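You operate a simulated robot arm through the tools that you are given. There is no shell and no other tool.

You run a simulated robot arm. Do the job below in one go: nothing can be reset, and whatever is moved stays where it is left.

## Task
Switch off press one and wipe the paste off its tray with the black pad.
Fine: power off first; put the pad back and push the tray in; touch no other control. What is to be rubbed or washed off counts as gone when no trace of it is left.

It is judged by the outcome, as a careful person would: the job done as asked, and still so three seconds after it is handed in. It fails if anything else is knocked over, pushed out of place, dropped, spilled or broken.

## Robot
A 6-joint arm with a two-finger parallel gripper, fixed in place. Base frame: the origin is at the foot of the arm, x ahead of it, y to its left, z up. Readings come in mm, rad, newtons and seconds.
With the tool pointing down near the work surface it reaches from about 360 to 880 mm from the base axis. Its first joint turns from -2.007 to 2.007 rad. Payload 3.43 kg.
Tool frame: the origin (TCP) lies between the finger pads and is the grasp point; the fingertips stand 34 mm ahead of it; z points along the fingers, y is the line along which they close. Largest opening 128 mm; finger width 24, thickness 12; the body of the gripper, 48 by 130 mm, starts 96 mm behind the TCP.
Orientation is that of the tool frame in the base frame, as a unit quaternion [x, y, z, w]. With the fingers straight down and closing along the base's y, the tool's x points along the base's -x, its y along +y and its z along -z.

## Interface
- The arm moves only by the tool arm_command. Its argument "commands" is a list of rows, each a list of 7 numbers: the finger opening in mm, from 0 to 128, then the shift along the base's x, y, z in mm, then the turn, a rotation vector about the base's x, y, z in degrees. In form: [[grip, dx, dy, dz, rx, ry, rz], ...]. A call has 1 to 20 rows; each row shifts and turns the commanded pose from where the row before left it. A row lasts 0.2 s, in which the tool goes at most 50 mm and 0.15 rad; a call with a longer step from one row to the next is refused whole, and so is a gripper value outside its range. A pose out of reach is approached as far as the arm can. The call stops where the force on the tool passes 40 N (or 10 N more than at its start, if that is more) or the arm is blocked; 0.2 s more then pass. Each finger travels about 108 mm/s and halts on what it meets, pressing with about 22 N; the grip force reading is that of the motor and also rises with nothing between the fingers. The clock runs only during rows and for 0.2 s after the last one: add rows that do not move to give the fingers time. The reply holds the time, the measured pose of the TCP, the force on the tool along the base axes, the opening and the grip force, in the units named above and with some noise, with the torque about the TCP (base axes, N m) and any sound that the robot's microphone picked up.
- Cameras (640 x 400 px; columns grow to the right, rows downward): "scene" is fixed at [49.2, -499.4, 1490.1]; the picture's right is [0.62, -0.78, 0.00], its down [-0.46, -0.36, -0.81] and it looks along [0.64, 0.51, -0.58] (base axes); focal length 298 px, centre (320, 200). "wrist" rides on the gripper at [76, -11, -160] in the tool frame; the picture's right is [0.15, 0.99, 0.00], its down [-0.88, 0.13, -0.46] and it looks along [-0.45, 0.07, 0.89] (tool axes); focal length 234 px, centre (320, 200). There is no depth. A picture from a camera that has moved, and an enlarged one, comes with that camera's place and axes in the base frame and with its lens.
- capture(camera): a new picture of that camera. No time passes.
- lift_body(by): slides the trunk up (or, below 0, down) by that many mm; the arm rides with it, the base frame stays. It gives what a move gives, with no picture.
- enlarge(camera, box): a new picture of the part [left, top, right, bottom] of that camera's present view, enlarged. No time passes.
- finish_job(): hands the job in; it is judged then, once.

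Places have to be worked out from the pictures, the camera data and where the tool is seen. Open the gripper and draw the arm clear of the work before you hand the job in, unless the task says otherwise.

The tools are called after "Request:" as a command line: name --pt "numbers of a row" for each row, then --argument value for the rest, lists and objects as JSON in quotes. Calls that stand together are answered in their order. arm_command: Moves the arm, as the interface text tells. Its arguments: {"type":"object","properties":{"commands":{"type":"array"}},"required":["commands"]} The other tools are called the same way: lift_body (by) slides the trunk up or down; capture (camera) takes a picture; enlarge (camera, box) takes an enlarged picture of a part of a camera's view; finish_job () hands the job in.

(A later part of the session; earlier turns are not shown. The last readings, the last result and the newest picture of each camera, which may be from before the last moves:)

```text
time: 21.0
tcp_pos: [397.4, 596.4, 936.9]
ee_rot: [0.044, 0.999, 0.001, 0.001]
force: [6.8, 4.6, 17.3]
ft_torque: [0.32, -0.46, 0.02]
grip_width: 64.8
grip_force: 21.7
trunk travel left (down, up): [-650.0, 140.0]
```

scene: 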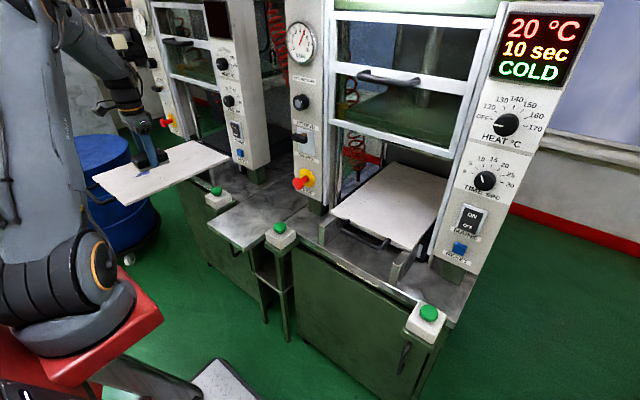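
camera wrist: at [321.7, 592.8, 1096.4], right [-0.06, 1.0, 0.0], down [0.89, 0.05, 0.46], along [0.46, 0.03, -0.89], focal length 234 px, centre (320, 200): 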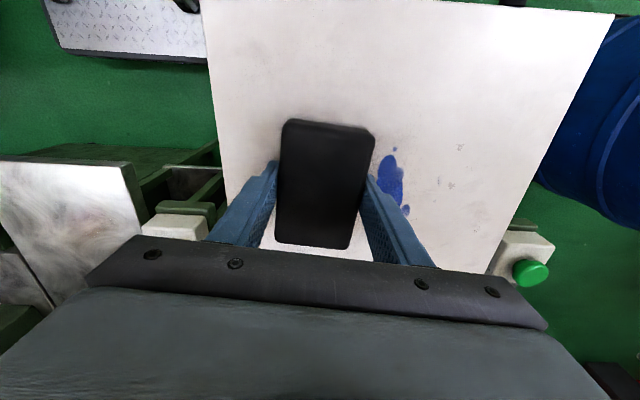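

Now ~17 N down, good for rubbing. I sweep in +y across the paste to about y=745.

Request:
arm_command --pt "40 0 10 0 0 0 0" --pt "40 0 15 0 0 0 0" --pt "40 0 15 0 0 0 0" --pt "40 0 15 0 0 0 0" --pt "40 0 15 0 0 0 0" --pt "40 0 15 0 0 0 0" --pt "40 0 15 0 0 0 0" --pt "40 0 15 0 0 0 0" --pt "40 0 15 0 0 0 0" --pt "40 0 15 0 0 0 0"

Request:
capture --camera "wrist"

Request:
enlarge --camera "scene" --box '[85, 130, 235, 224]'

```text
time: 23.2
tcp_pos: [398.1, 741.0, 937.2]
ee_rot: [0.043, 0.999, 0.0, 0.0]
force: [0.6, 1.2, -0.3]
ft_torque: [-0.01, -0.02, -0.04]
grip_width: 64.6
grip_force: 22.4
trunk travel left (down, up): [-650.0, 140.0]
```

```text
taken
camera wrist: at [321.8, 738.1, 1096.2], right [-0.06, 1.0, 0.0], down [0.89, 0.05, 0.46], along [0.45, 0.03, -0.89], focal length 234 px, centre (320, 200)
```

wrist: 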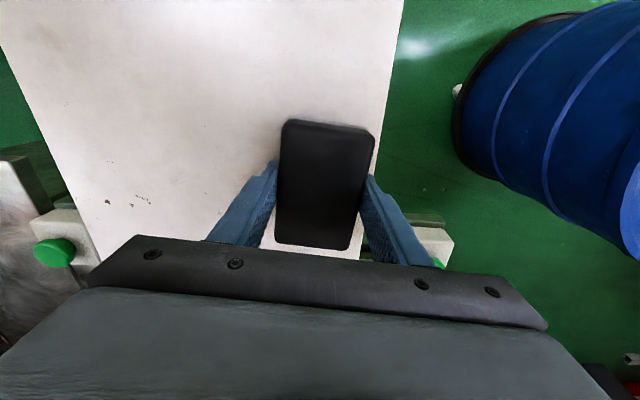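

```text
4.26 times, centred on (160, 177) of scene
camera zoom: at [49.2, -499.4, 1490.1], right [0.62, -0.78, 0.0], down [-0.46, -0.36, -0.81], along [0.64, 0.51, -0.58], focal length 1269 px, centre (1001, 298)
```

zoom: 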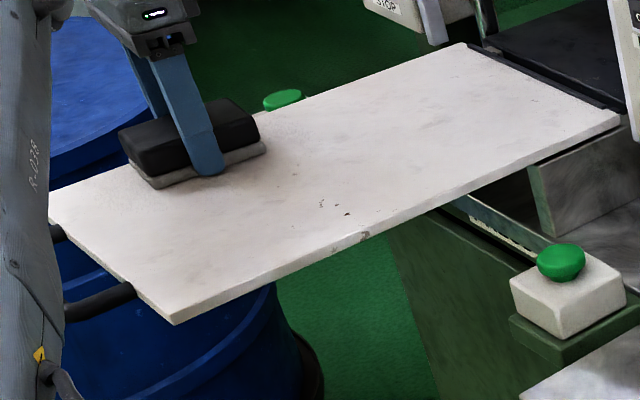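

The main smear appears gone after one pass; the force reads ~0 at the end of stroke. I enlarge the swept area to look for remaining traces.

Request:
enlarge --camera "wrist" --box '[100, 90, 290, 232]'

Request:
enlarge --camera "scene" --box '[110, 145, 190, 195]'

```text
2.82 times, centred on (195, 161) of wrist
camera zoom: at [321.8, 738.1, 1096.2], right [-0.06, 1.0, 0.0], down [0.89, 0.05, 0.46], along [0.45, 0.03, -0.89], focal length 660 px, centre (672, 310)
```

zoom: 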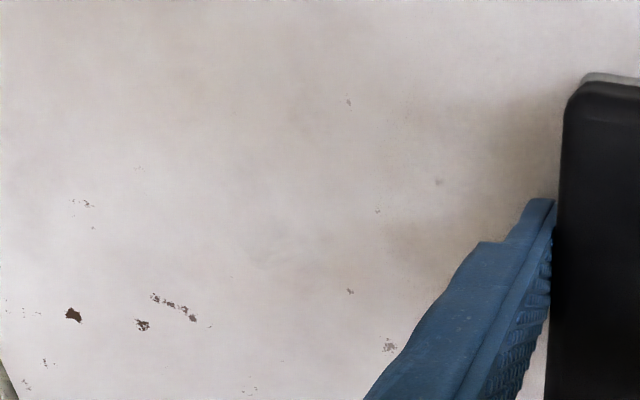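

```text
8.00 times, centred on (150, 170) of scene
camera zoom: at [49.2, -499.4, 1490.1], right [0.62, -0.78, 0.0], down [-0.46, -0.36, -0.81], along [0.64, 0.51, -0.58], focal length 2386 px, centre (1680, 440)
```

zoom: 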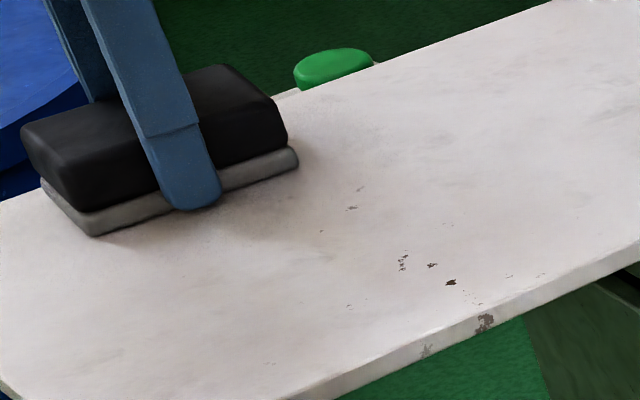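

It looks clean already, but faint traces could linger; I do extra rubbing passes. First I press down gently to regain contact, slightly shifted in x.

Request:
arm_command --pt "40 -12 0 0 0 0 0" --pt "40 0 0 -0.8 0 0 0" --pt "40 0 0 0 0 0 0"

```text
time: 24.0
tcp_pos: [386.6, 741.9, 935.1]
ee_rot: [0.045, 0.999, 0.001, 0.0]
force: [3.9, 1.2, 6.8]
ft_torque: [-0.09, 0.09, 0.01]
grip_width: 64.6
grip_force: 22.0
trunk travel left (down, up): [-650.0, 140.0]
```

Contact at ~7 N. I sweep back in −y with a slight press, watching the force.

Request:
arm_command --pt "40 0 -10 -0.5 0 0 0" --pt "40 0 -14 0 0 0 0" --pt "40 0 -14 0 0 0 0" --pt "40 0 -14 0 0 0 0" --pt "40 0 -14 0.2 0 0 0" --pt "40 0 -14 0.2 0 0 0" --pt "40 0 -14 0.2 0 0 0" --pt "40 0 -14 0.2 0 0 0" --pt "40 0 -14 0.2 0 0 0" --pt "40 0 -10 0 0 0 0"

```text
time: 26.2
tcp_pos: [386.0, 609.3, 935.5]
ee_rot: [0.044, 0.999, -0.001, 0.0]
force: [0.9, 6.2, 9.5]
ft_torque: [0.54, -0.22, 0.07]
grip_width: 64.6
grip_force: 22.1
trunk travel left (down, up): [-650.0, 140.0]
```

Contact held (~10 N). I shift +26 mm in x and sweep again toward +y.

Request:
arm_command --pt "40 13 0 -0.3 0 0 0" --pt "40 13 0 0 0 0 0" --pt "40 0 13 0 0 0 0" --pt "40 0 13 -0.1 0 0 0" --pt "40 0 13 -0.1 0 0 0" --pt "40 0 13 -0.1 0 0 0" --pt "40 0 13 -0.1 0 0 0" --pt "40 0 13 -0.1 0 0 0" --pt "40 0 13 -0.1 0 0 0" --pt "40 0 13 -0.1 0 0 0" --pt "40 0 13 -0.1 0 0 0"

```text
time: 28.6
tcp_pos: [412.1, 725.8, 936.1]
ee_rot: [0.043, 0.999, 0.0, -0.001]
force: [0.1, -7.7, 8.5]
ft_torque: [-0.17, 0.02, 0.08]
grip_width: 64.6
grip_force: 21.9
trunk travel left (down, up): [-650.0, 140.0]
```

Contact kept throughout. One more return pass, then I lift off to inspect.

Request:
arm_command --pt "40 -5 -13 -0.2 0 0 0" --pt "40 -5 -14 0 0 0 0" --pt "40 -5 -14 0.1 0 0 0" --pt "40 -5 -14 0.2 0 0 0" --pt "40 0 -14 0.2 0 0 0" --pt "40 0 -14 0.2 0 0 0" --pt "40 0 -14 0.2 0 0 0" --pt "40 0 -14 0.2 0 0 0" --pt "40 0 -10 0 0 0 0" --pt "40 0 0 0 0 0 0"

Request:
capture --camera "wrist"

Request:
enlarge --camera "wrist" --box '[340, 40, 580, 220]'

```text
time: 30.8
tcp_pos: [392.5, 604.5, 937.2]
ee_rot: [0.044, 0.999, -0.001, 0.001]
force: [-0.2, 1.2, 4.6]
ft_torque: [0.18, -0.18, 0.05]
grip_width: 64.8
grip_force: 21.8
trunk travel left (down, up): [-650.0, 140.0]
```

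```text
taken
camera wrist: at [316.0, 601.5, 1096.0], right [-0.06, 1.0, 0.0], down [0.89, 0.05, 0.46], along [0.45, 0.03, -0.89], focal length 234 px, centre (320, 200)
```

wrist: 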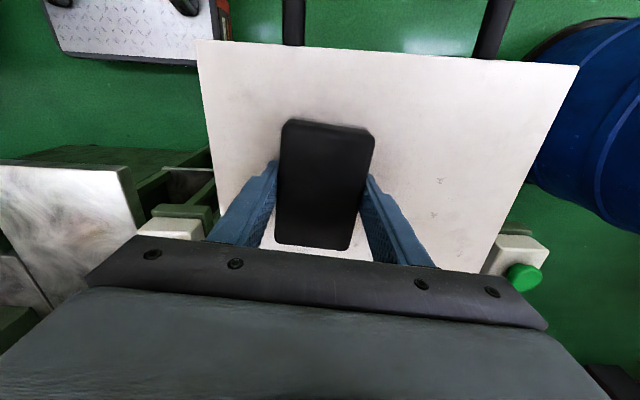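

```text
2.22 times, centred on (460, 130) of wrist
camera zoom: at [316.0, 601.5, 1096.0], right [-0.06, 1.0, 0.0], down [0.89, 0.05, 0.46], along [0.45, 0.03, -0.89], focal length 520 px, centre (9, 356)
```

zoom: 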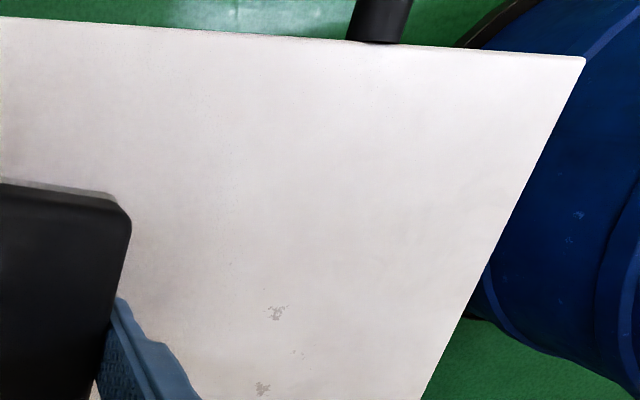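

The tray slid about 25 mm inward with my sideways shift (fine, it moves freely on its rails), but I should check coverage. I lift off and move aside to inspect the whole surface.

Request:
arm_command --pt "40 0 0 10 0 0 0" --pt "40 0 -10 30 0 0 0" --pt "40 0 -30 30 0 0 0" --pt "40 0 -38 10 0 0 0" --pt "40 0 0 0 0 0 0"

Request:
capture --camera "wrist"

Request:
enlarge --camera "wrist" --box '[380, 80, 520, 185]'

Request:
enlarge --camera "wrist" --box '[380, 150, 520, 255]'

Request:
enlarge --camera "wrist" --box '[300, 30, 440, 135]'

Request:
enlarge --camera "scene" --box '[85, 140, 205, 215]'

```text
time: 32.0
tcp_pos: [392.6, 528.2, 1015.2]
ee_rot: [0.044, 0.999, 0.0, 0.0]
force: [-0.2, -0.6, -1.2]
ft_torque: [0.02, -0.01, -0.02]
grip_width: 64.6
grip_force: 22.5
trunk travel left (down, up): [-650.0, 140.0]
```

```text
taken
camera wrist: at [316.3, 524.7, 1175.1], right [-0.06, 1.0, 0.0], down [0.89, 0.05, 0.46], along [0.45, 0.03, -0.89], focal length 234 px, centre (320, 200)
```

wrist: 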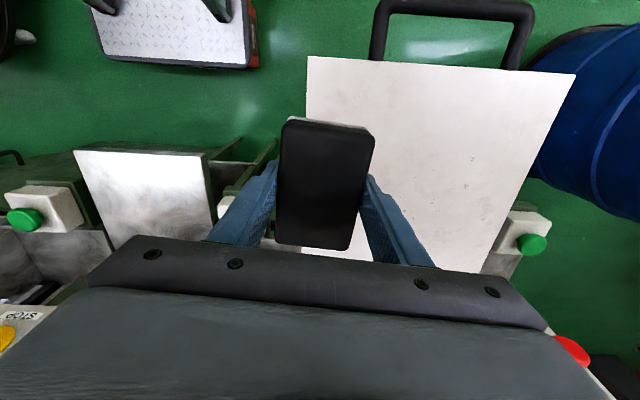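

```text
3.81 times, centred on (450, 132) of wrist
camera zoom: at [316.3, 524.7, 1175.1], right [-0.06, 1.0, 0.0], down [0.89, 0.05, 0.46], along [0.45, 0.03, -0.89], focal length 892 px, centre (-175, 457)
```

zoom: 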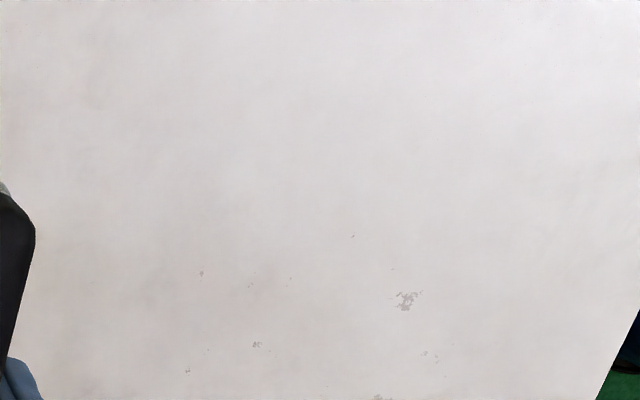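

```text
3.81 times, centred on (450, 202) of wrist
camera zoom: at [316.3, 524.7, 1175.1], right [-0.06, 1.0, 0.0], down [0.89, 0.05, 0.46], along [0.45, 0.03, -0.89], focal length 892 px, centre (-175, 190)
```

zoom: 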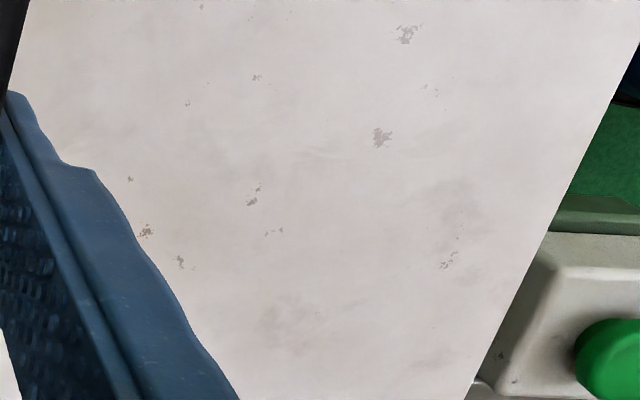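

```text
3.81 times, centred on (370, 82) of wrist
camera zoom: at [316.3, 524.7, 1175.1], right [-0.06, 1.0, 0.0], down [0.89, 0.05, 0.46], along [0.45, 0.03, -0.89], focal length 892 px, centre (130, 648)
```

zoom: 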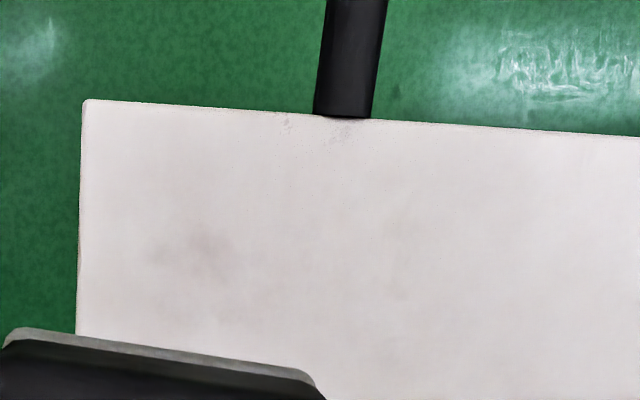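

```text
5.33 times, centred on (145, 178) of scene
camera zoom: at [49.2, -499.4, 1490.1], right [0.62, -0.78, 0.0], down [-0.46, -0.36, -0.81], along [0.64, 0.51, -0.58], focal length 1591 px, centre (1253, 320)
```

zoom: 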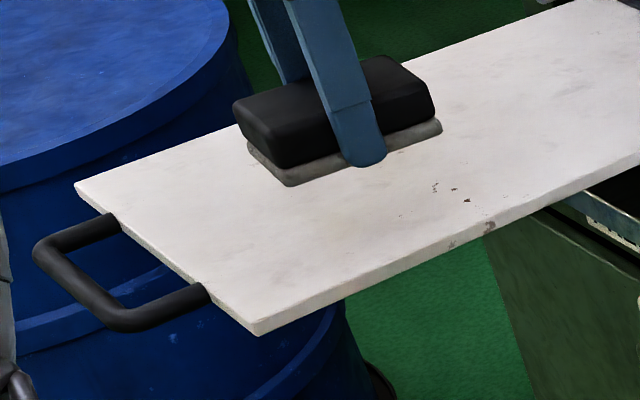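

No blue is visible. I zoom further into exactly where the traces were, since the faint ones were hard to see.

Request:
enlarge --camera "wrist" --box '[385, 135, 435, 172]'

Request:
enlarge --camera "wrist" --box '[430, 135, 480, 172]'

Request:
enlarge --camera "wrist" --box '[385, 168, 435, 205]'

Request:
enlarge --camera "wrist" --box '[430, 168, 480, 205]'

Request:
enlarge --camera "wrist" --box '[400, 200, 480, 260]'

```text
10.81 times, centred on (410, 154) of wrist
camera zoom: at [316.3, 524.7, 1175.1], right [-0.06, 1.0, 0.0], down [0.89, 0.05, 0.46], along [0.45, 0.03, -0.89], focal length 2532 px, centre (-653, 703)
```

zoom: 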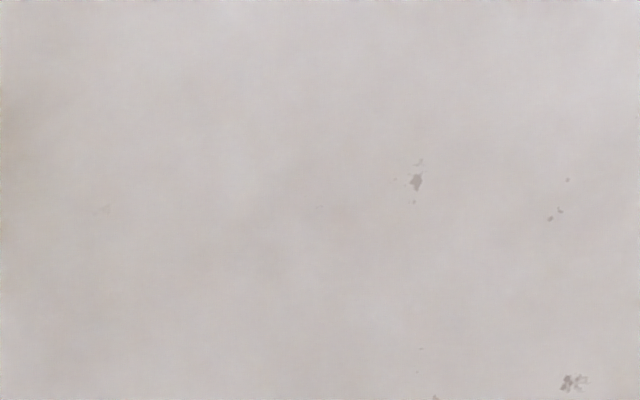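

```text
10.81 times, centred on (455, 154) of wrist
camera zoom: at [316.3, 524.7, 1175.1], right [-0.06, 1.0, 0.0], down [0.89, 0.05, 0.46], along [0.45, 0.03, -0.89], focal length 2532 px, centre (-1140, 703)
```

zoom: 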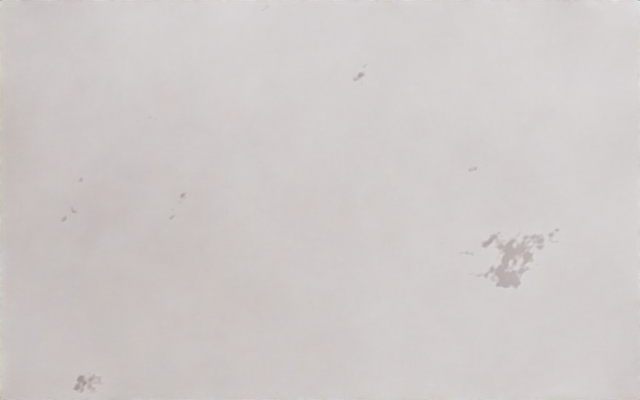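

```text
10.81 times, centred on (410, 186) of wrist
camera zoom: at [316.3, 524.7, 1175.1], right [-0.06, 1.0, 0.0], down [0.89, 0.05, 0.46], along [0.45, 0.03, -0.89], focal length 2532 px, centre (-653, 346)
```

zoom: 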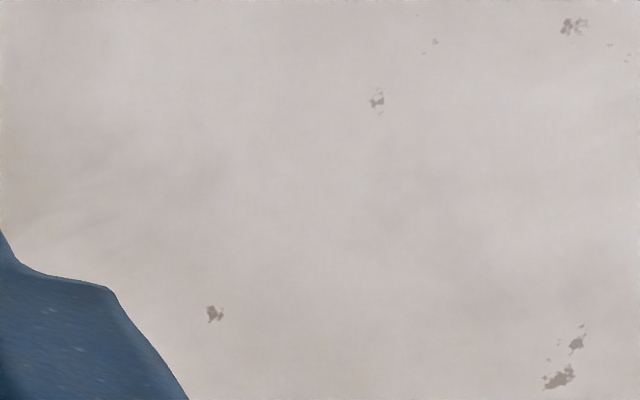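

```text
10.81 times, centred on (455, 186) of wrist
camera zoom: at [316.3, 524.7, 1175.1], right [-0.06, 1.0, 0.0], down [0.89, 0.05, 0.46], along [0.45, 0.03, -0.89], focal length 2532 px, centre (-1140, 346)
```

zoom: 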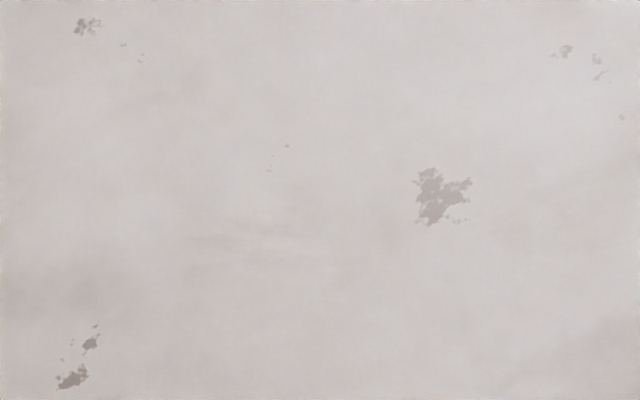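

```text
6.67 times, centred on (440, 230) of wrist
camera zoom: at [316.3, 524.7, 1175.1], right [-0.06, 1.0, 0.0], down [0.89, 0.05, 0.46], along [0.45, 0.03, -0.89], focal length 1561 px, centre (-480, 0)
```

zoom: 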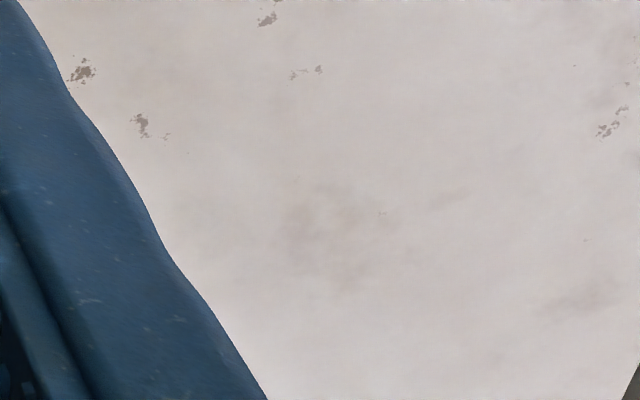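

The surface shows only the tray's own scuffs and no blue. For safety I do one more pair of firm passes centred over the former paste area (now at x≈422 because the tray slid 25 mm).

Request:
arm_command --pt "40 10 20 -10 0 0 0" --pt "40 12 30 -25 0 0 0" --pt "40 10 21 -25 0 0 0" --pt "40 0 0 -15 0 0 0" --pt "40 0 0 -4 0 0 0" --pt "40 0 0 -1 0 0 0" --pt "40 0 0 -0.5 0 0 0"

```text
time: 33.6
tcp_pos: [424.3, 599.4, 936.2]
ee_rot: [0.043, 0.999, 0.0, 0.0]
force: [0.1, -1.5, 2.1]
ft_torque: [-0.02, 0.06, -0.02]
grip_width: 64.7
grip_force: 22.2
trunk travel left (down, up): [-650.0, 140.0]
```

Light contact (2 N) at commanded z≈935.6. I press 1 mm more and sweep to y≈738 and back.

Request:
arm_command --pt "40 0 5 -0.8 0 0 0" --pt "40 0 14 -0.2 0 0 0" --pt "40 0 14 0 0 0 0" --pt "40 0 14 0 0 0 0" --pt "40 0 14 0 0 0 0" --pt "40 0 14 -0.1 0 0 0" --pt "40 0 14 -0.1 0 0 0" --pt "40 0 14 -0.1 0 0 0" --pt "40 0 14 -0.1 0 0 0" --pt "40 0 14 -0.1 0 0 0" --pt "40 0 8 0 0 0 0"

Request:
arm_command --pt "40 0 -8 0 0 0 0" --pt "40 0 -14 0 0 0 0" --pt "40 0 -14 0.1 0 0 0" --pt "40 0 -14 0.1 0 0 0" --pt "40 0 -14 0.1 0 0 0" --pt "40 0 -14 0.1 0 0 0" --pt "40 0 -14 0 0 0 0" --pt "40 0 -14 0 0 0 0" --pt "40 0 -14 0 0 0 0" --pt "40 0 -10 0 0 0 0"

```text
time: 36.0
tcp_pos: [425.4, 736.3, 935.7]
ee_rot: [0.045, 0.999, 0.001, 0.001]
force: [1.6, -19.1, 26.9]
ft_torque: [-0.73, -0.11, 0.08]
grip_width: 64.8
grip_force: 22.1
trunk travel left (down, up): [-650.0, 140.0]
```

```text
time: 38.2
tcp_pos: [422.0, 608.5, 934.9]
ee_rot: [0.043, 0.999, 0.001, 0.001]
force: [-1.0, 11.6, 19.0]
ft_torque: [0.43, 0.06, 0.01]
grip_width: 64.8
grip_force: 22.1
trunk travel left (down, up): [-650.0, 140.0]
```

Firm contact both ways. I lift the pad, move it off the tray, and inspect the surface again.

Request:
arm_command --pt "40 0 0 10 0 0 0" --pt "40 0 -10 35 0 0 0" --pt "40 0 -35 35 0 0 0" --pt "40 0 -45 10 0 0 0" --pt "40 0 -30 5 0 0 0" --pt "40 0 0 0 0 0 0"

Request:
capture --camera "wrist"

Request:
enlarge --camera "wrist" --box '[380, 100, 520, 205]'

Request:
enlarge --camera "scene" --box '[85, 130, 235, 224]'

```text
time: 39.6
tcp_pos: [423.0, 486.8, 1027.8]
ee_rot: [0.044, 0.999, -0.001, 0.0]
force: [-0.5, 0.4, -1.0]
ft_torque: [0.0, -0.05, 0.0]
grip_width: 64.6
grip_force: 21.6
trunk travel left (down, up): [-650.0, 140.0]
```

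```text
taken
camera wrist: at [346.7, 483.8, 1188.0], right [-0.06, 1.0, 0.0], down [0.89, 0.05, 0.46], along [0.45, 0.03, -0.89], focal length 234 px, centre (320, 200)
```

wrist: 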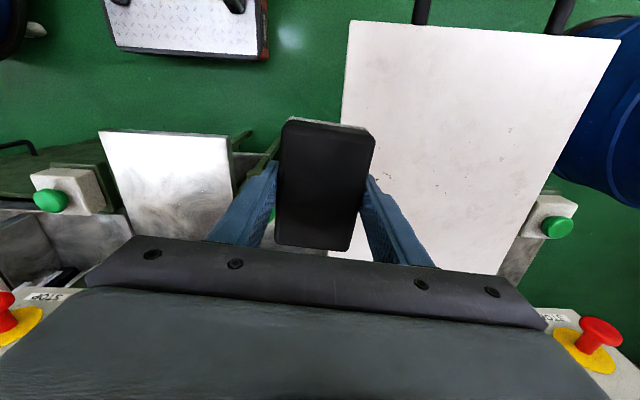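

```text
3.81 times, centred on (450, 152) of wrist
camera zoom: at [346.7, 483.8, 1188.0], right [-0.06, 1.0, 0.0], down [0.89, 0.05, 0.46], along [0.45, 0.03, -0.89], focal length 892 px, centre (-175, 381)
```

zoom: 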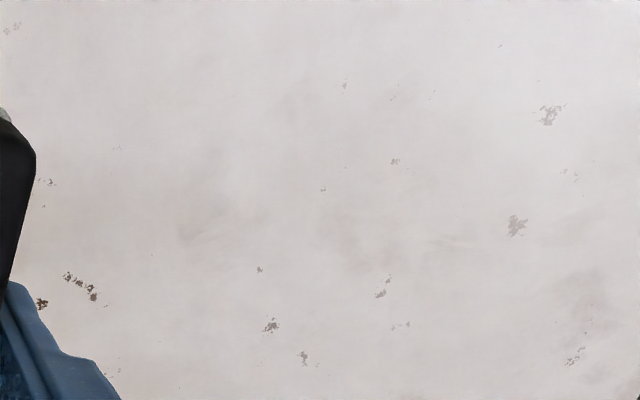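

```text
4.26 times, centred on (160, 177) of scene
camera zoom: at [49.2, -499.4, 1490.1], right [0.62, -0.78, 0.0], down [-0.46, -0.36, -0.81], along [0.64, 0.51, -0.58], focal length 1269 px, centre (1001, 298)
```

zoom: 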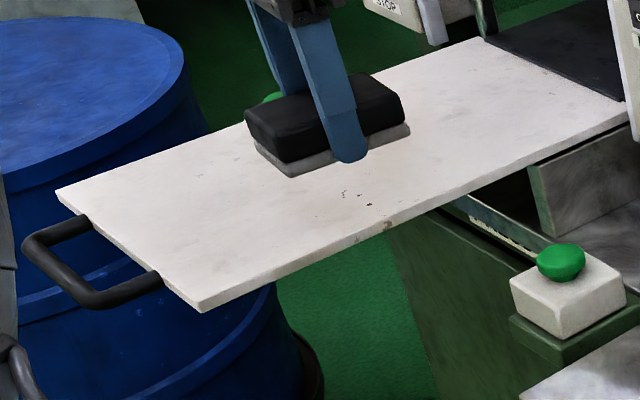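

The tray is clean. I carry the pad back above its original spot on the shelf (558.9, 232.8).

Request:
arm_command --pt "40 15 -28 -3 0 0 0" --pt "40 20 -38 -4 0 0 0" --pt "40 20 -38 -4 0 0 0" --pt "40 20 -38 -4 0 0 0" --pt "40 20 -38 -4 0 0 0" --pt "40 20 -38 -4 0 0 0" --pt "40 20 -38 -4 0 0 0" --pt "40 0 0 -3 0 0 0" --pt "40 0 0 -40 0 0 0" --pt "40 0 0 -40 0 0 0" --pt "40 0 0 -40 0 0 0" --pt "40 0 0 0 0 0 0"

Request:
capture --camera "wrist"

Request:
enlarge --camera "scene" --box '[190, 160, 310, 235]'

```text
time: 42.2
tcp_pos: [560.6, 233.1, 876.7]
ee_rot: [0.044, 0.999, 0.0, 0.0]
force: [0.1, 0.0, -0.6]
ft_torque: [0.02, -0.03, -0.02]
grip_width: 64.5
grip_force: 22.4
trunk travel left (down, up): [-650.0, 140.0]
```

```text
taken
camera wrist: at [483.0, 229.7, 1036.6], right [-0.06, 1.0, 0.0], down [0.89, 0.05, 0.46], along [0.45, 0.03, -0.89], focal length 234 px, centre (320, 200)
```

wrist: 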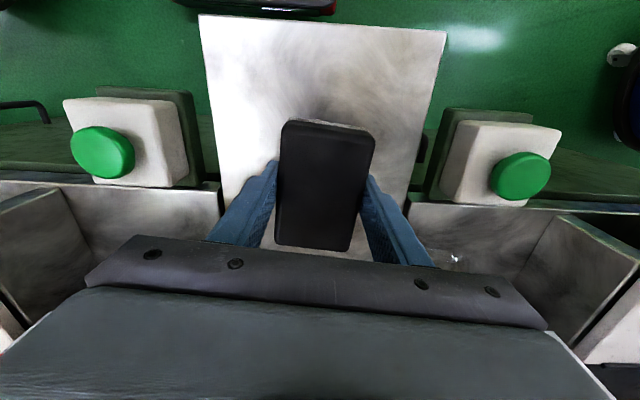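

```text
5.33 times, centred on (250, 198) of scene
camera zoom: at [49.2, -499.4, 1490.1], right [0.62, -0.78, 0.0], down [-0.46, -0.36, -0.81], along [0.64, 0.51, -0.58], focal length 1591 px, centre (693, 213)
```

zoom: 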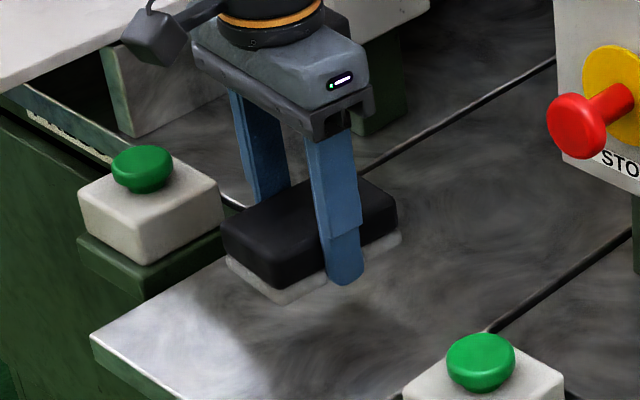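

Pad is about 38 mm above its spot. I lower it, creeping the last millimetres until it touches down.

Request:
arm_command --pt "40 0 0 -20 0 0 0" --pt "40 0 0 -12 0 0 0" --pt "40 0 0 -3 0 0 0" --pt "40 0 0 -1 0 0 0" --pt "40 0 0 0 0 0 0"

```text
time: 43.4
tcp_pos: [558.2, 232.5, 844.0]
ee_rot: [0.044, 0.999, -0.001, 0.0]
force: [0.2, -0.1, -1.8]
ft_torque: [0.01, 0.02, 0.0]
grip_width: 64.9
grip_force: 21.5
trunk travel left (down, up): [-650.0, 140.0]
```

No contact yet. I creep on in 0.7 mm steps.

Request:
arm_command --pt "40 0 0 -1 0 0 0" --pt "40 0 0 -0.7 0 0 0" --pt "40 0 0 -0.7 0 0 0" --pt "40 0 0 0 0 0 0"

```text
time: 44.4
tcp_pos: [557.5, 231.6, 841.5]
ee_rot: [0.044, 0.999, 0.0, -0.001]
force: [-0.2, 0.1, -0.8]
ft_torque: [0.01, 0.01, -0.01]
grip_width: 64.6
grip_force: 22.4
trunk travel left (down, up): [-650.0, 140.0]
```

Request:
arm_command --pt "40 0 0 -0.7 0 0 0" --pt "40 0 0 -0.7 0 0 0" --pt "40 0 0 -0.3 0 0 0" --pt "40 0 0 0 0 0 0"

```text
time: 45.4
tcp_pos: [557.7, 231.1, 839.9]
ee_rot: [0.043, 0.999, 0.0, 0.001]
force: [-0.2, -0.5, -1.4]
ft_torque: [0.03, 0.02, -0.02]
grip_width: 64.5
grip_force: 21.6
trunk travel left (down, up): [-650.0, 140.0]
```

At the original grasp height with no contact force yet; the pad may have ridden up slightly in the grip. I creep down a little more.

Request:
arm_command --pt "40 0 0 -0.5 0 0 0" --pt "40 0 0 -0.5 0 0 0" --pt "40 0 0 0 0 0 0"

Request:
enlarge --camera "scene" --box '[200, 180, 300, 243]'

```text
time: 46.2
tcp_pos: [558.1, 231.5, 839.1]
ee_rot: [0.043, 0.999, 0.0, 0.0]
force: [0.7, -0.3, -0.2]
ft_torque: [0.0, 0.01, 0.02]
grip_width: 64.5
grip_force: 22.1
trunk travel left (down, up): [-650.0, 140.0]
```

```text
6.35 times, centred on (250, 212) of scene
camera zoom: at [49.2, -499.4, 1490.1], right [0.62, -0.78, 0.0], down [-0.46, -0.36, -0.81], along [0.64, 0.51, -0.58], focal length 1894 px, centre (764, 127)
```

zoom: 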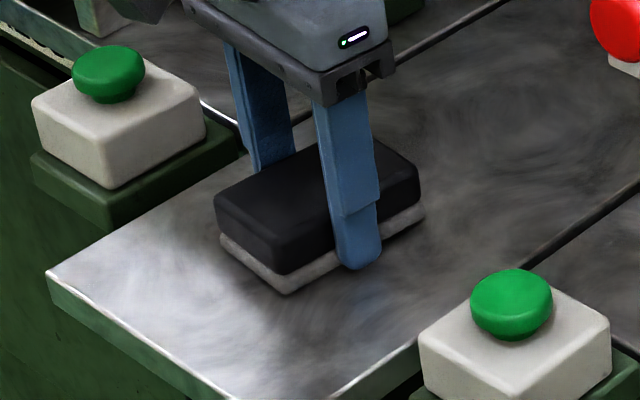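

The sole's lower corner is still ~2 mm above where it sat originally. I creep another 1.5 mm.

Request:
arm_command --pt "40 0 0 -0.5 0 0 0" --pt "40 0 0 -0.5 0 0 0" --pt "40 0 0 -0.5 0 0 0" --pt "40 0 0 0 0 0 0"

```text
time: 47.2
tcp_pos: [558.6, 232.3, 836.3]
ee_rot: [0.045, 0.999, 0.0, 0.0]
force: [-0.4, -0.7, -0.9]
ft_torque: [0.0, -0.01, 0.0]
grip_width: 64.4
grip_force: 22.1
trunk travel left (down, up): [-650.0, 140.0]
```

Request:
arm_command --pt "40 0 0 -0.5 0 0 0" --pt "40 0 0 -0.5 0 0 0" --pt "40 0 0 0 0 0 0"

Request:
enlarge --camera "scene" --box '[205, 180, 305, 243]'

```text
time: 48.0
tcp_pos: [558.4, 231.2, 837.3]
ee_rot: [0.043, 0.999, 0.0, 0.001]
force: [0.4, -0.2, -1.3]
ft_torque: [0.0, 0.0, 0.0]
grip_width: 64.7
grip_force: 21.9
trunk travel left (down, up): [-650.0, 140.0]
```

```text
6.35 times, centred on (255, 212) of scene
camera zoom: at [49.2, -499.4, 1490.1], right [0.62, -0.78, 0.0], down [-0.46, -0.36, -0.81], along [0.64, 0.51, -0.58], focal length 1894 px, centre (733, 127)
```

zoom: 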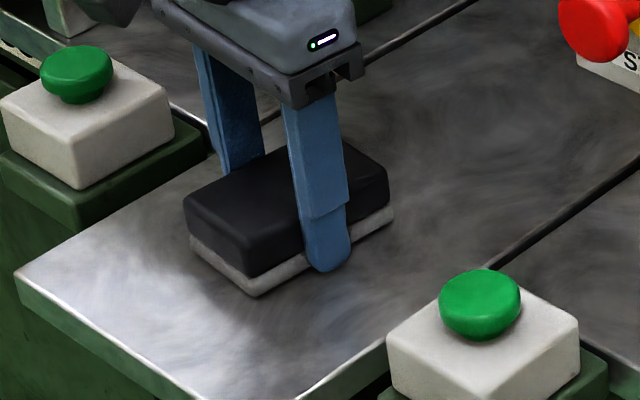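

Nearly identical to its original appearance; still no contact force. One more millimetre in small steps.

Request:
arm_command --pt "40 0 0 -0.4 0 0 0" --pt "40 0 0 -0.4 0 0 0" --pt "40 0 0 -0.4 0 0 0" --pt "40 0 0 0 0 0 0"

```text
time: 49.0
tcp_pos: [558.0, 231.9, 835.5]
ee_rot: [0.044, 0.999, 0.0, -0.001]
force: [-0.6, 0.1, -0.1]
ft_torque: [0.01, -0.02, 0.0]
grip_width: 64.5
grip_force: 21.7
trunk travel left (down, up): [-650.0, 140.0]
```

Still no clear contact. I continue with 0.5 mm steps.

Request:
arm_command --pt "40 0 0 -0.5 0 0 0" --pt "40 0 0 -0.5 0 0 0" --pt "40 0 0 0 0 0 0"

Request:
enlarge --camera "scene" --box '[205, 180, 305, 243]'

```text
time: 49.8
tcp_pos: [558.0, 231.6, 835.2]
ee_rot: [0.044, 0.999, 0.001, 0.001]
force: [-6.3, -0.2, 26.9]
ft_torque: [-0.06, 0.41, -0.01]
grip_width: 64.5
grip_force: 21.4
trunk travel left (down, up): [-650.0, 140.0]
```

```text
6.35 times, centred on (255, 212) of scene
camera zoom: at [49.2, -499.4, 1490.1], right [0.62, -0.78, 0.0], down [-0.46, -0.36, -0.81], along [0.64, 0.51, -0.58], focal length 1894 px, centre (733, 127)
```

zoom: 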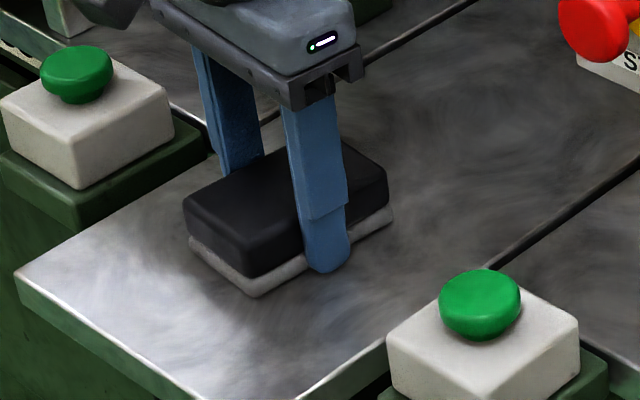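

The pad is down on the shelf now. I ease the pressure off by 0.9 mm and open the fingers.

Request:
arm_command --pt "40 0 0 0.9 0 0 0" --pt "66 0 0 0 0 0 0" --pt "75 0 0 0 0 0 0" --pt "90 0 0 0 0 0 0" --pt "95 0 0 0 0 0 0" --pt "95 0 0 0 0 0 0"

Request:
capture --camera "wrist"

Request:
enlarge --camera "scene" --box '[205, 180, 305, 243]'

```text
time: 51.2
tcp_pos: [558.5, 232.0, 833.5]
ee_rot: [0.044, 0.999, 0.0, 0.0]
force: [-1.3, 1.0, 1.5]
ft_torque: [0.14, 0.0, 0.05]
grip_width: 95.5
grip_force: 0.3
trunk travel left (down, up): [-650.0, 140.0]
```

```text
taken
camera wrist: at [482.0, 228.3, 993.7], right [-0.06, 1.0, 0.0], down [0.89, 0.05, 0.46], along [0.45, 0.03, -0.89], focal length 234 px, centre (320, 200)
```

wrist: 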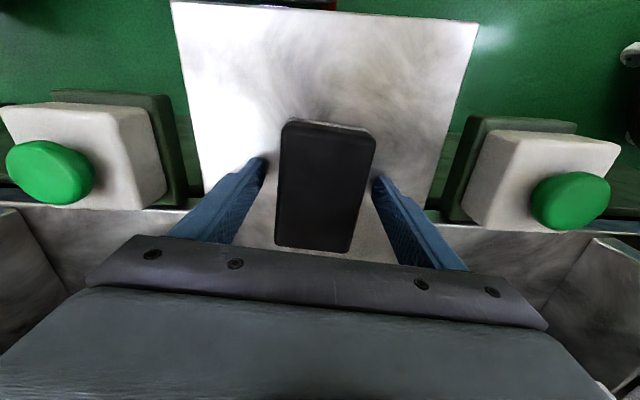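

```text
6.35 times, centred on (255, 212) of scene
camera zoom: at [49.2, -499.4, 1490.1], right [0.62, -0.78, 0.0], down [-0.46, -0.36, -0.81], along [0.64, 0.51, -0.58], focal length 1894 px, centre (733, 127)
```

zoom: 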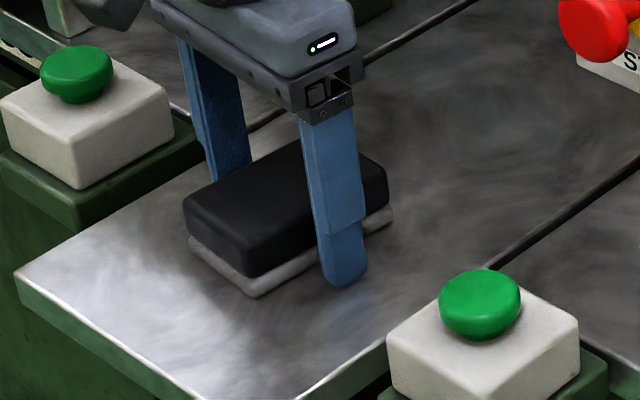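

Pad rests in its original place, fingers clear on both sides. I rise straight up and then look at the tray handle.

Request:
arm_command --pt "95 0 0 10 0 0 0" --pt "95 0 0 30 0 0 0" --pt "95 0 0 40 0 0 0" --pt "95 0 0 45 0 0 0" --pt "95 0 0 45 0 0 0" --pt "95 -20 0 45 0 0 0" --pt "60 -40 0 10 0 0 0" --pt "30 -40 10 0 0 0 0" --pt "0 -40 20 0 0 0 0" --pt "0 -40 20 0 0 0 0" --pt "0 -40 25 0 0 0 0" --pt "0 -40 25 0 0 0 0" --pt "0 -40 25 0 0 0 0" --pt "0 0 0 0 0 0 0"

Request:
capture --camera "wrist"

Request:
capture --camera "scene"

Request:
enlarge --camera "scene" --box '[205, 180, 305, 243]'

```text
time: 54.2
tcp_pos: [255.6, 356.9, 1062.3]
ee_rot: [0.044, 0.999, 0.0, 0.0]
force: [-0.2, 0.6, 0.1]
ft_torque: [-0.03, -0.03, 0.03]
grip_width: 0.4
grip_force: 21.8
trunk travel left (down, up): [-650.0, 140.0]
```

```text
taken
camera wrist: at [179.7, 353.8, 1221.7], right [-0.06, 1.0, 0.0], down [0.89, 0.05, 0.46], along [0.46, 0.03, -0.89], focal length 234 px, centre (320, 200)
```

wrist: 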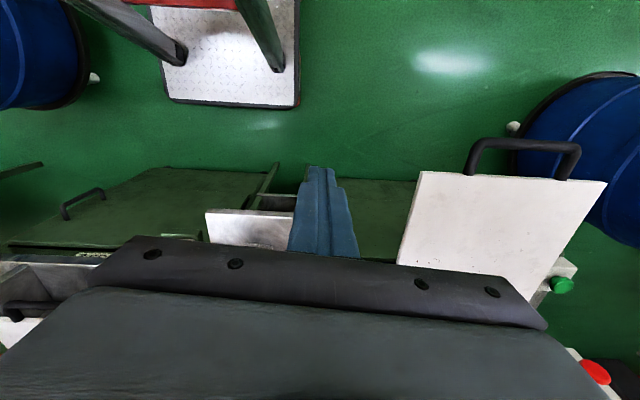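

```text
taken
```

scene: 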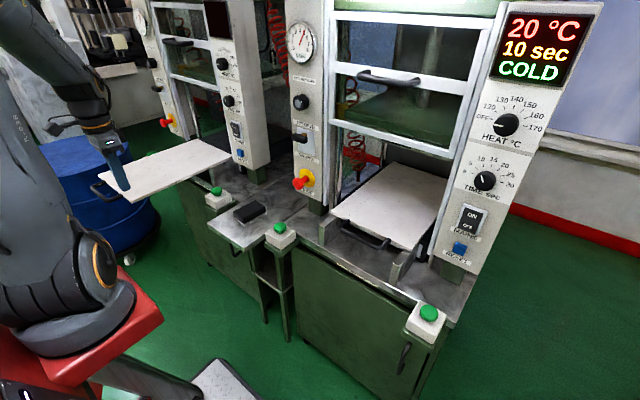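

```text
6.35 times, centred on (255, 212) of scene
camera zoom: at [49.2, -499.4, 1490.1], right [0.62, -0.78, 0.0], down [-0.46, -0.36, -0.81], along [0.64, 0.51, -0.58], focal length 1894 px, centre (733, 127)
```

zoom: 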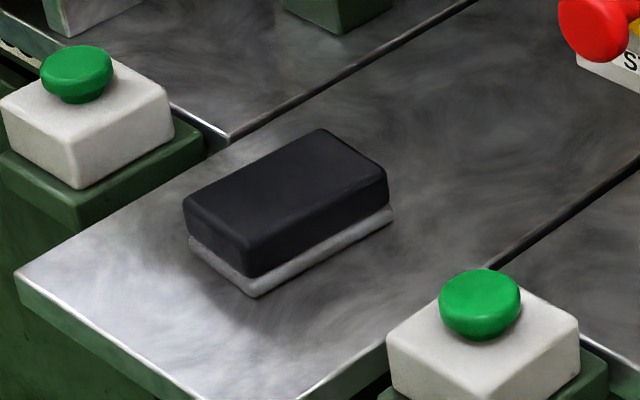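

The pad is back within ~2 mm of where it was. Now I enlarge both views of the tray handle to locate it.

Request:
enlarge --camera "wrist" --box '[400, 120, 620, 220]'

Request:
enlarge --camera "scene" --box '[80, 150, 180, 213]'

Request:
enlarge --camera "scene" --box '[300, 150, 460, 280]'

```text
2.91 times, centred on (510, 170) of wrist
camera zoom: at [179.7, 353.8, 1221.7], right [-0.06, 1.0, 0.0], down [0.89, 0.05, 0.46], along [0.46, 0.03, -0.89], focal length 681 px, centre (-233, 287)
```

zoom: 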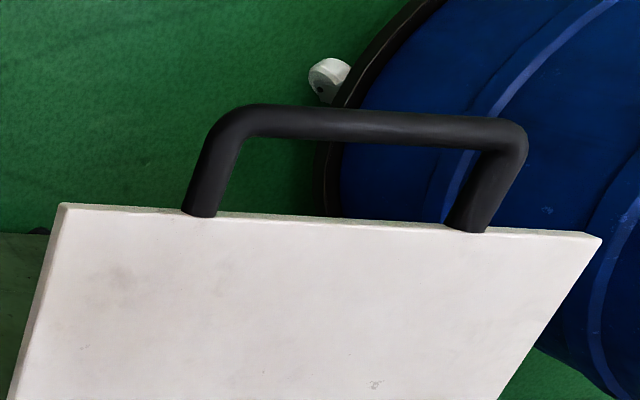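

```text
6.35 times, centred on (130, 182) of scene
camera zoom: at [49.2, -499.4, 1490.1], right [0.62, -0.78, 0.0], down [-0.46, -0.36, -0.81], along [0.64, 0.51, -0.58], focal length 1894 px, centre (1526, 318)
```

zoom: 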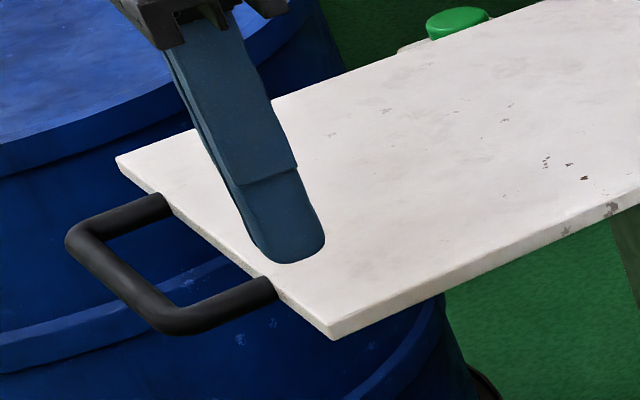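

```text
3.08 times, centred on (380, 215) of scene
camera zoom: at [49.2, -499.4, 1490.1], right [0.62, -0.78, 0.0], down [-0.46, -0.36, -0.81], along [0.64, 0.51, -0.58], focal length 918 px, centre (135, 154)
```

zoom: 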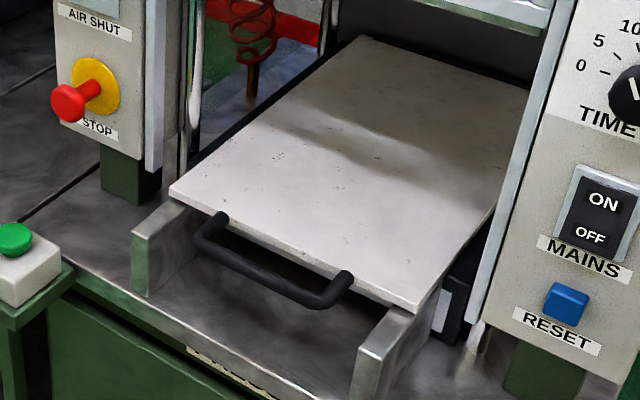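

The tray's front edge is at x≈291, and the handle bar spans y≈583–724 with its outer face near x≈235 and z≈888. I go to a spot behind the handle at safe height, undoing the yaw.

Request:
arm_command --pt "0 -12 25 -2 0 0 5" --pt "0 -13 38 -2 0 0 0" --pt "0 -13 38 -2 0 0 0" --pt "0 -13 38 -2 0 0 0" --pt "0 -13 38 -2 0 0 0" --pt "0 -13 38 -2 0 0 0" --pt "0 -13 38 -2 0 0 0" --pt "0 -12 38 -2 0 0 0" --pt "0 0 0 0 0 0 0"

Request:
capture --camera "wrist"

Request:
capture --camera "scene"

```text
time: 56.2
tcp_pos: [160.1, 650.7, 1045.3]
ee_rot: [0.003, 1.0, 0.001, 0.0]
force: [0.1, 0.1, 0.2]
ft_torque: [0.0, 0.0, -0.03]
grip_width: 0.0
grip_force: 21.5
trunk travel left (down, up): [-650.0, 140.0]
```

```text
taken
camera wrist: at [84.7, 639.3, 1204.1], right [-0.14, 0.99, 0.0], down [0.88, 0.12, 0.46], along [0.45, 0.07, -0.89], focal length 234 px, centre (320, 200)
```

wrist: 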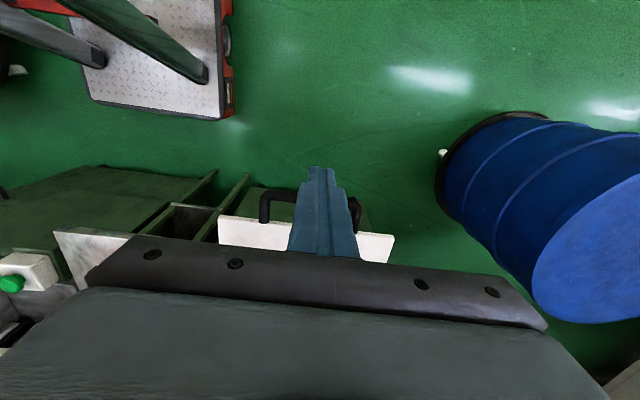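

```text
taken
```

scene: 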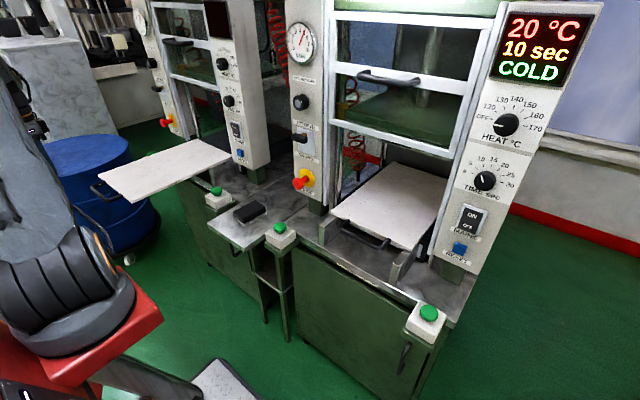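

Positioned behind and above the handle. I now tilt the tool forward by 75° in place.

Request:
arm_command --pt "0 0 0 0 0 -7.5 0" --pt "0 0 0 0 0 -7.5 0" --pt "0 0 0 0 0 -7.5 0" --pt "0 0 0 0 0 -7.5 0" --pt "0 0 0 0 0 -7.5 0" --pt "0 0 0 0 0 -7.5 0" --pt "0 0 0 0 0 -7.5 0" --pt "0 0 0 0 0 -7.5 0" --pt "0 0 0 0 0 -7.5 0" --pt "0 0 0 0 0 -7.5 0" --pt "0 0 0 0 0 0 0"

Request:
capture --camera "wrist"

Request:
capture --camera "scene"

```text
time: 57.5
tcp_pos: [261.0, 621.6, 1054.1]
ee_rot: [0.08, 0.94, -0.018, 0.332]
force: [-0.4, 0.8, 0.1]
ft_torque: [0.0, -0.02, 0.0]
grip_width: 0.0
grip_force: 22.1
trunk travel left (down, up): [-650.0, 140.0]
stopped in row 6: the arm was blocked; the commanded pose is now the measured one
```

```text
taken
camera wrist: at [101.7, 636.3, 1131.9], right [0.05, 1.0, -0.07], down [0.42, 0.05, 0.91], along [0.91, -0.07, -0.41], focal length 234 px, centre (320, 200)
```

wrist: 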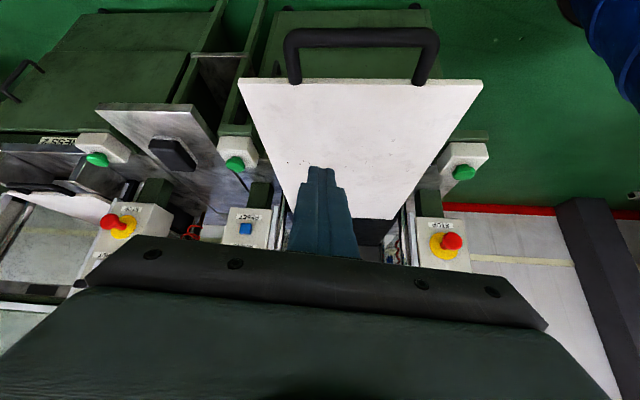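

```text
taken
```

scene: 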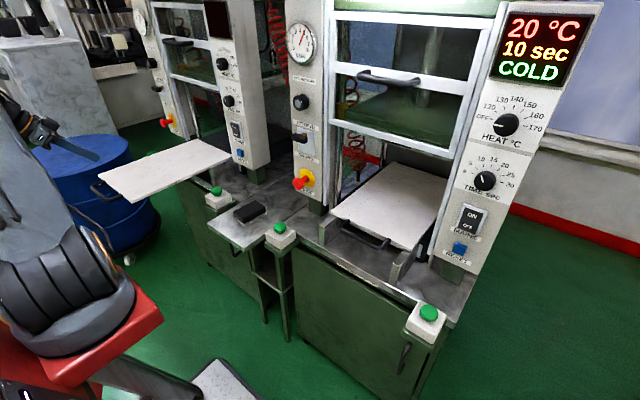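

The arm hit a joint limit with that much tilt so close in; nothing was touched (tool stopped at (261, 622, 1054) above the tray). I'll instead use a nearly vertical tool: first take out the stray yaw and reduce the tilt to about 15°.

Request:
arm_command --pt "0 0 0 0 0 0 4.8" --pt "0 0 0 0 0 0 4.8" --pt "0 0 0 0 0 6 0" --pt "0 0 0 0 0 6 0" --pt "0 0 0 0 0 6 0" --pt "0 0 0 0 0 6 0" --pt "0 0 0 0 0 0 0"

```text
time: 59.1
tcp_pos: [253.3, 622.8, 1051.6]
ee_rot: [-0.002, 0.992, 0.01, 0.127]
force: [-0.3, 1.1, -0.7]
ft_torque: [-0.03, 0.01, 0.01]
grip_width: 0.0
grip_force: 22.0
trunk travel left (down, up): [-650.0, 140.0]
```

Tilt is ~15° now. I move back behind the handle to x≈185, y≈640 at this height, then descend to handle level.

Request:
arm_command --pt "0 -23 6 0 0 0 0" --pt "0 -23 6 0 0 0 0" --pt "0 -22 6 0 0 0 0" --pt "0 0 0 0 0 0 0"

Request:
capture --camera "wrist"

```text
time: 60.3
tcp_pos: [241.7, 624.5, 1046.8]
ee_rot: [0.042, 0.991, 0.0, 0.127]
force: [0.1, 0.1, 0.7]
ft_torque: [0.0, 0.0, 0.01]
grip_width: 0.2
grip_force: 21.3
trunk travel left (down, up): [-650.0, 140.0]
stopped in row 4: the arm was blocked; the commanded pose is now the measured one
```

```text
taken
camera wrist: at [128.9, 622.8, 1182.1], right [-0.06, 1.0, -0.03], down [0.74, 0.06, 0.66], along [0.66, 0.02, -0.75], focal length 234 px, centre (320, 200)
```

wrist: 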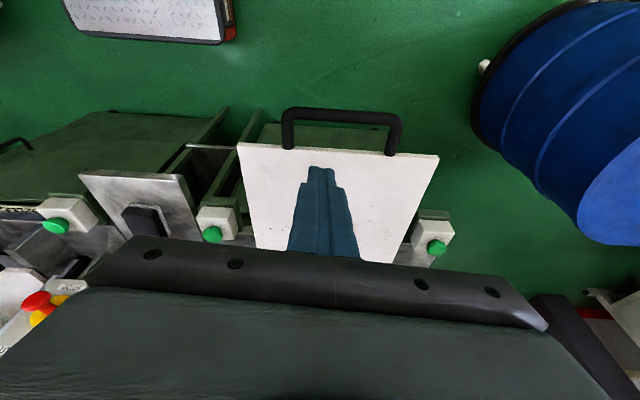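

Blocked again by a joint limit at this tilt near x≈240 (no contact). Straight-down worked at x=160 before, so I return to fully vertical and zero yaw first.

Request:
arm_command --pt "0 0 0 0 0 7.3 0" --pt "0 0 0 0 0 7.3 0" --pt "0 0 0 0 0 0 4.8" --pt "0 0 0 0 0 0 0"

```text
time: 61.3
tcp_pos: [237.6, 627.6, 1043.9]
ee_rot: [-0.004, 1.0, -0.004, 0.0]
force: [-1.1, 0.2, -0.5]
ft_torque: [-0.01, 0.0, 0.03]
grip_width: 0.2
grip_force: 21.4
trunk travel left (down, up): [-650.0, 140.0]
```

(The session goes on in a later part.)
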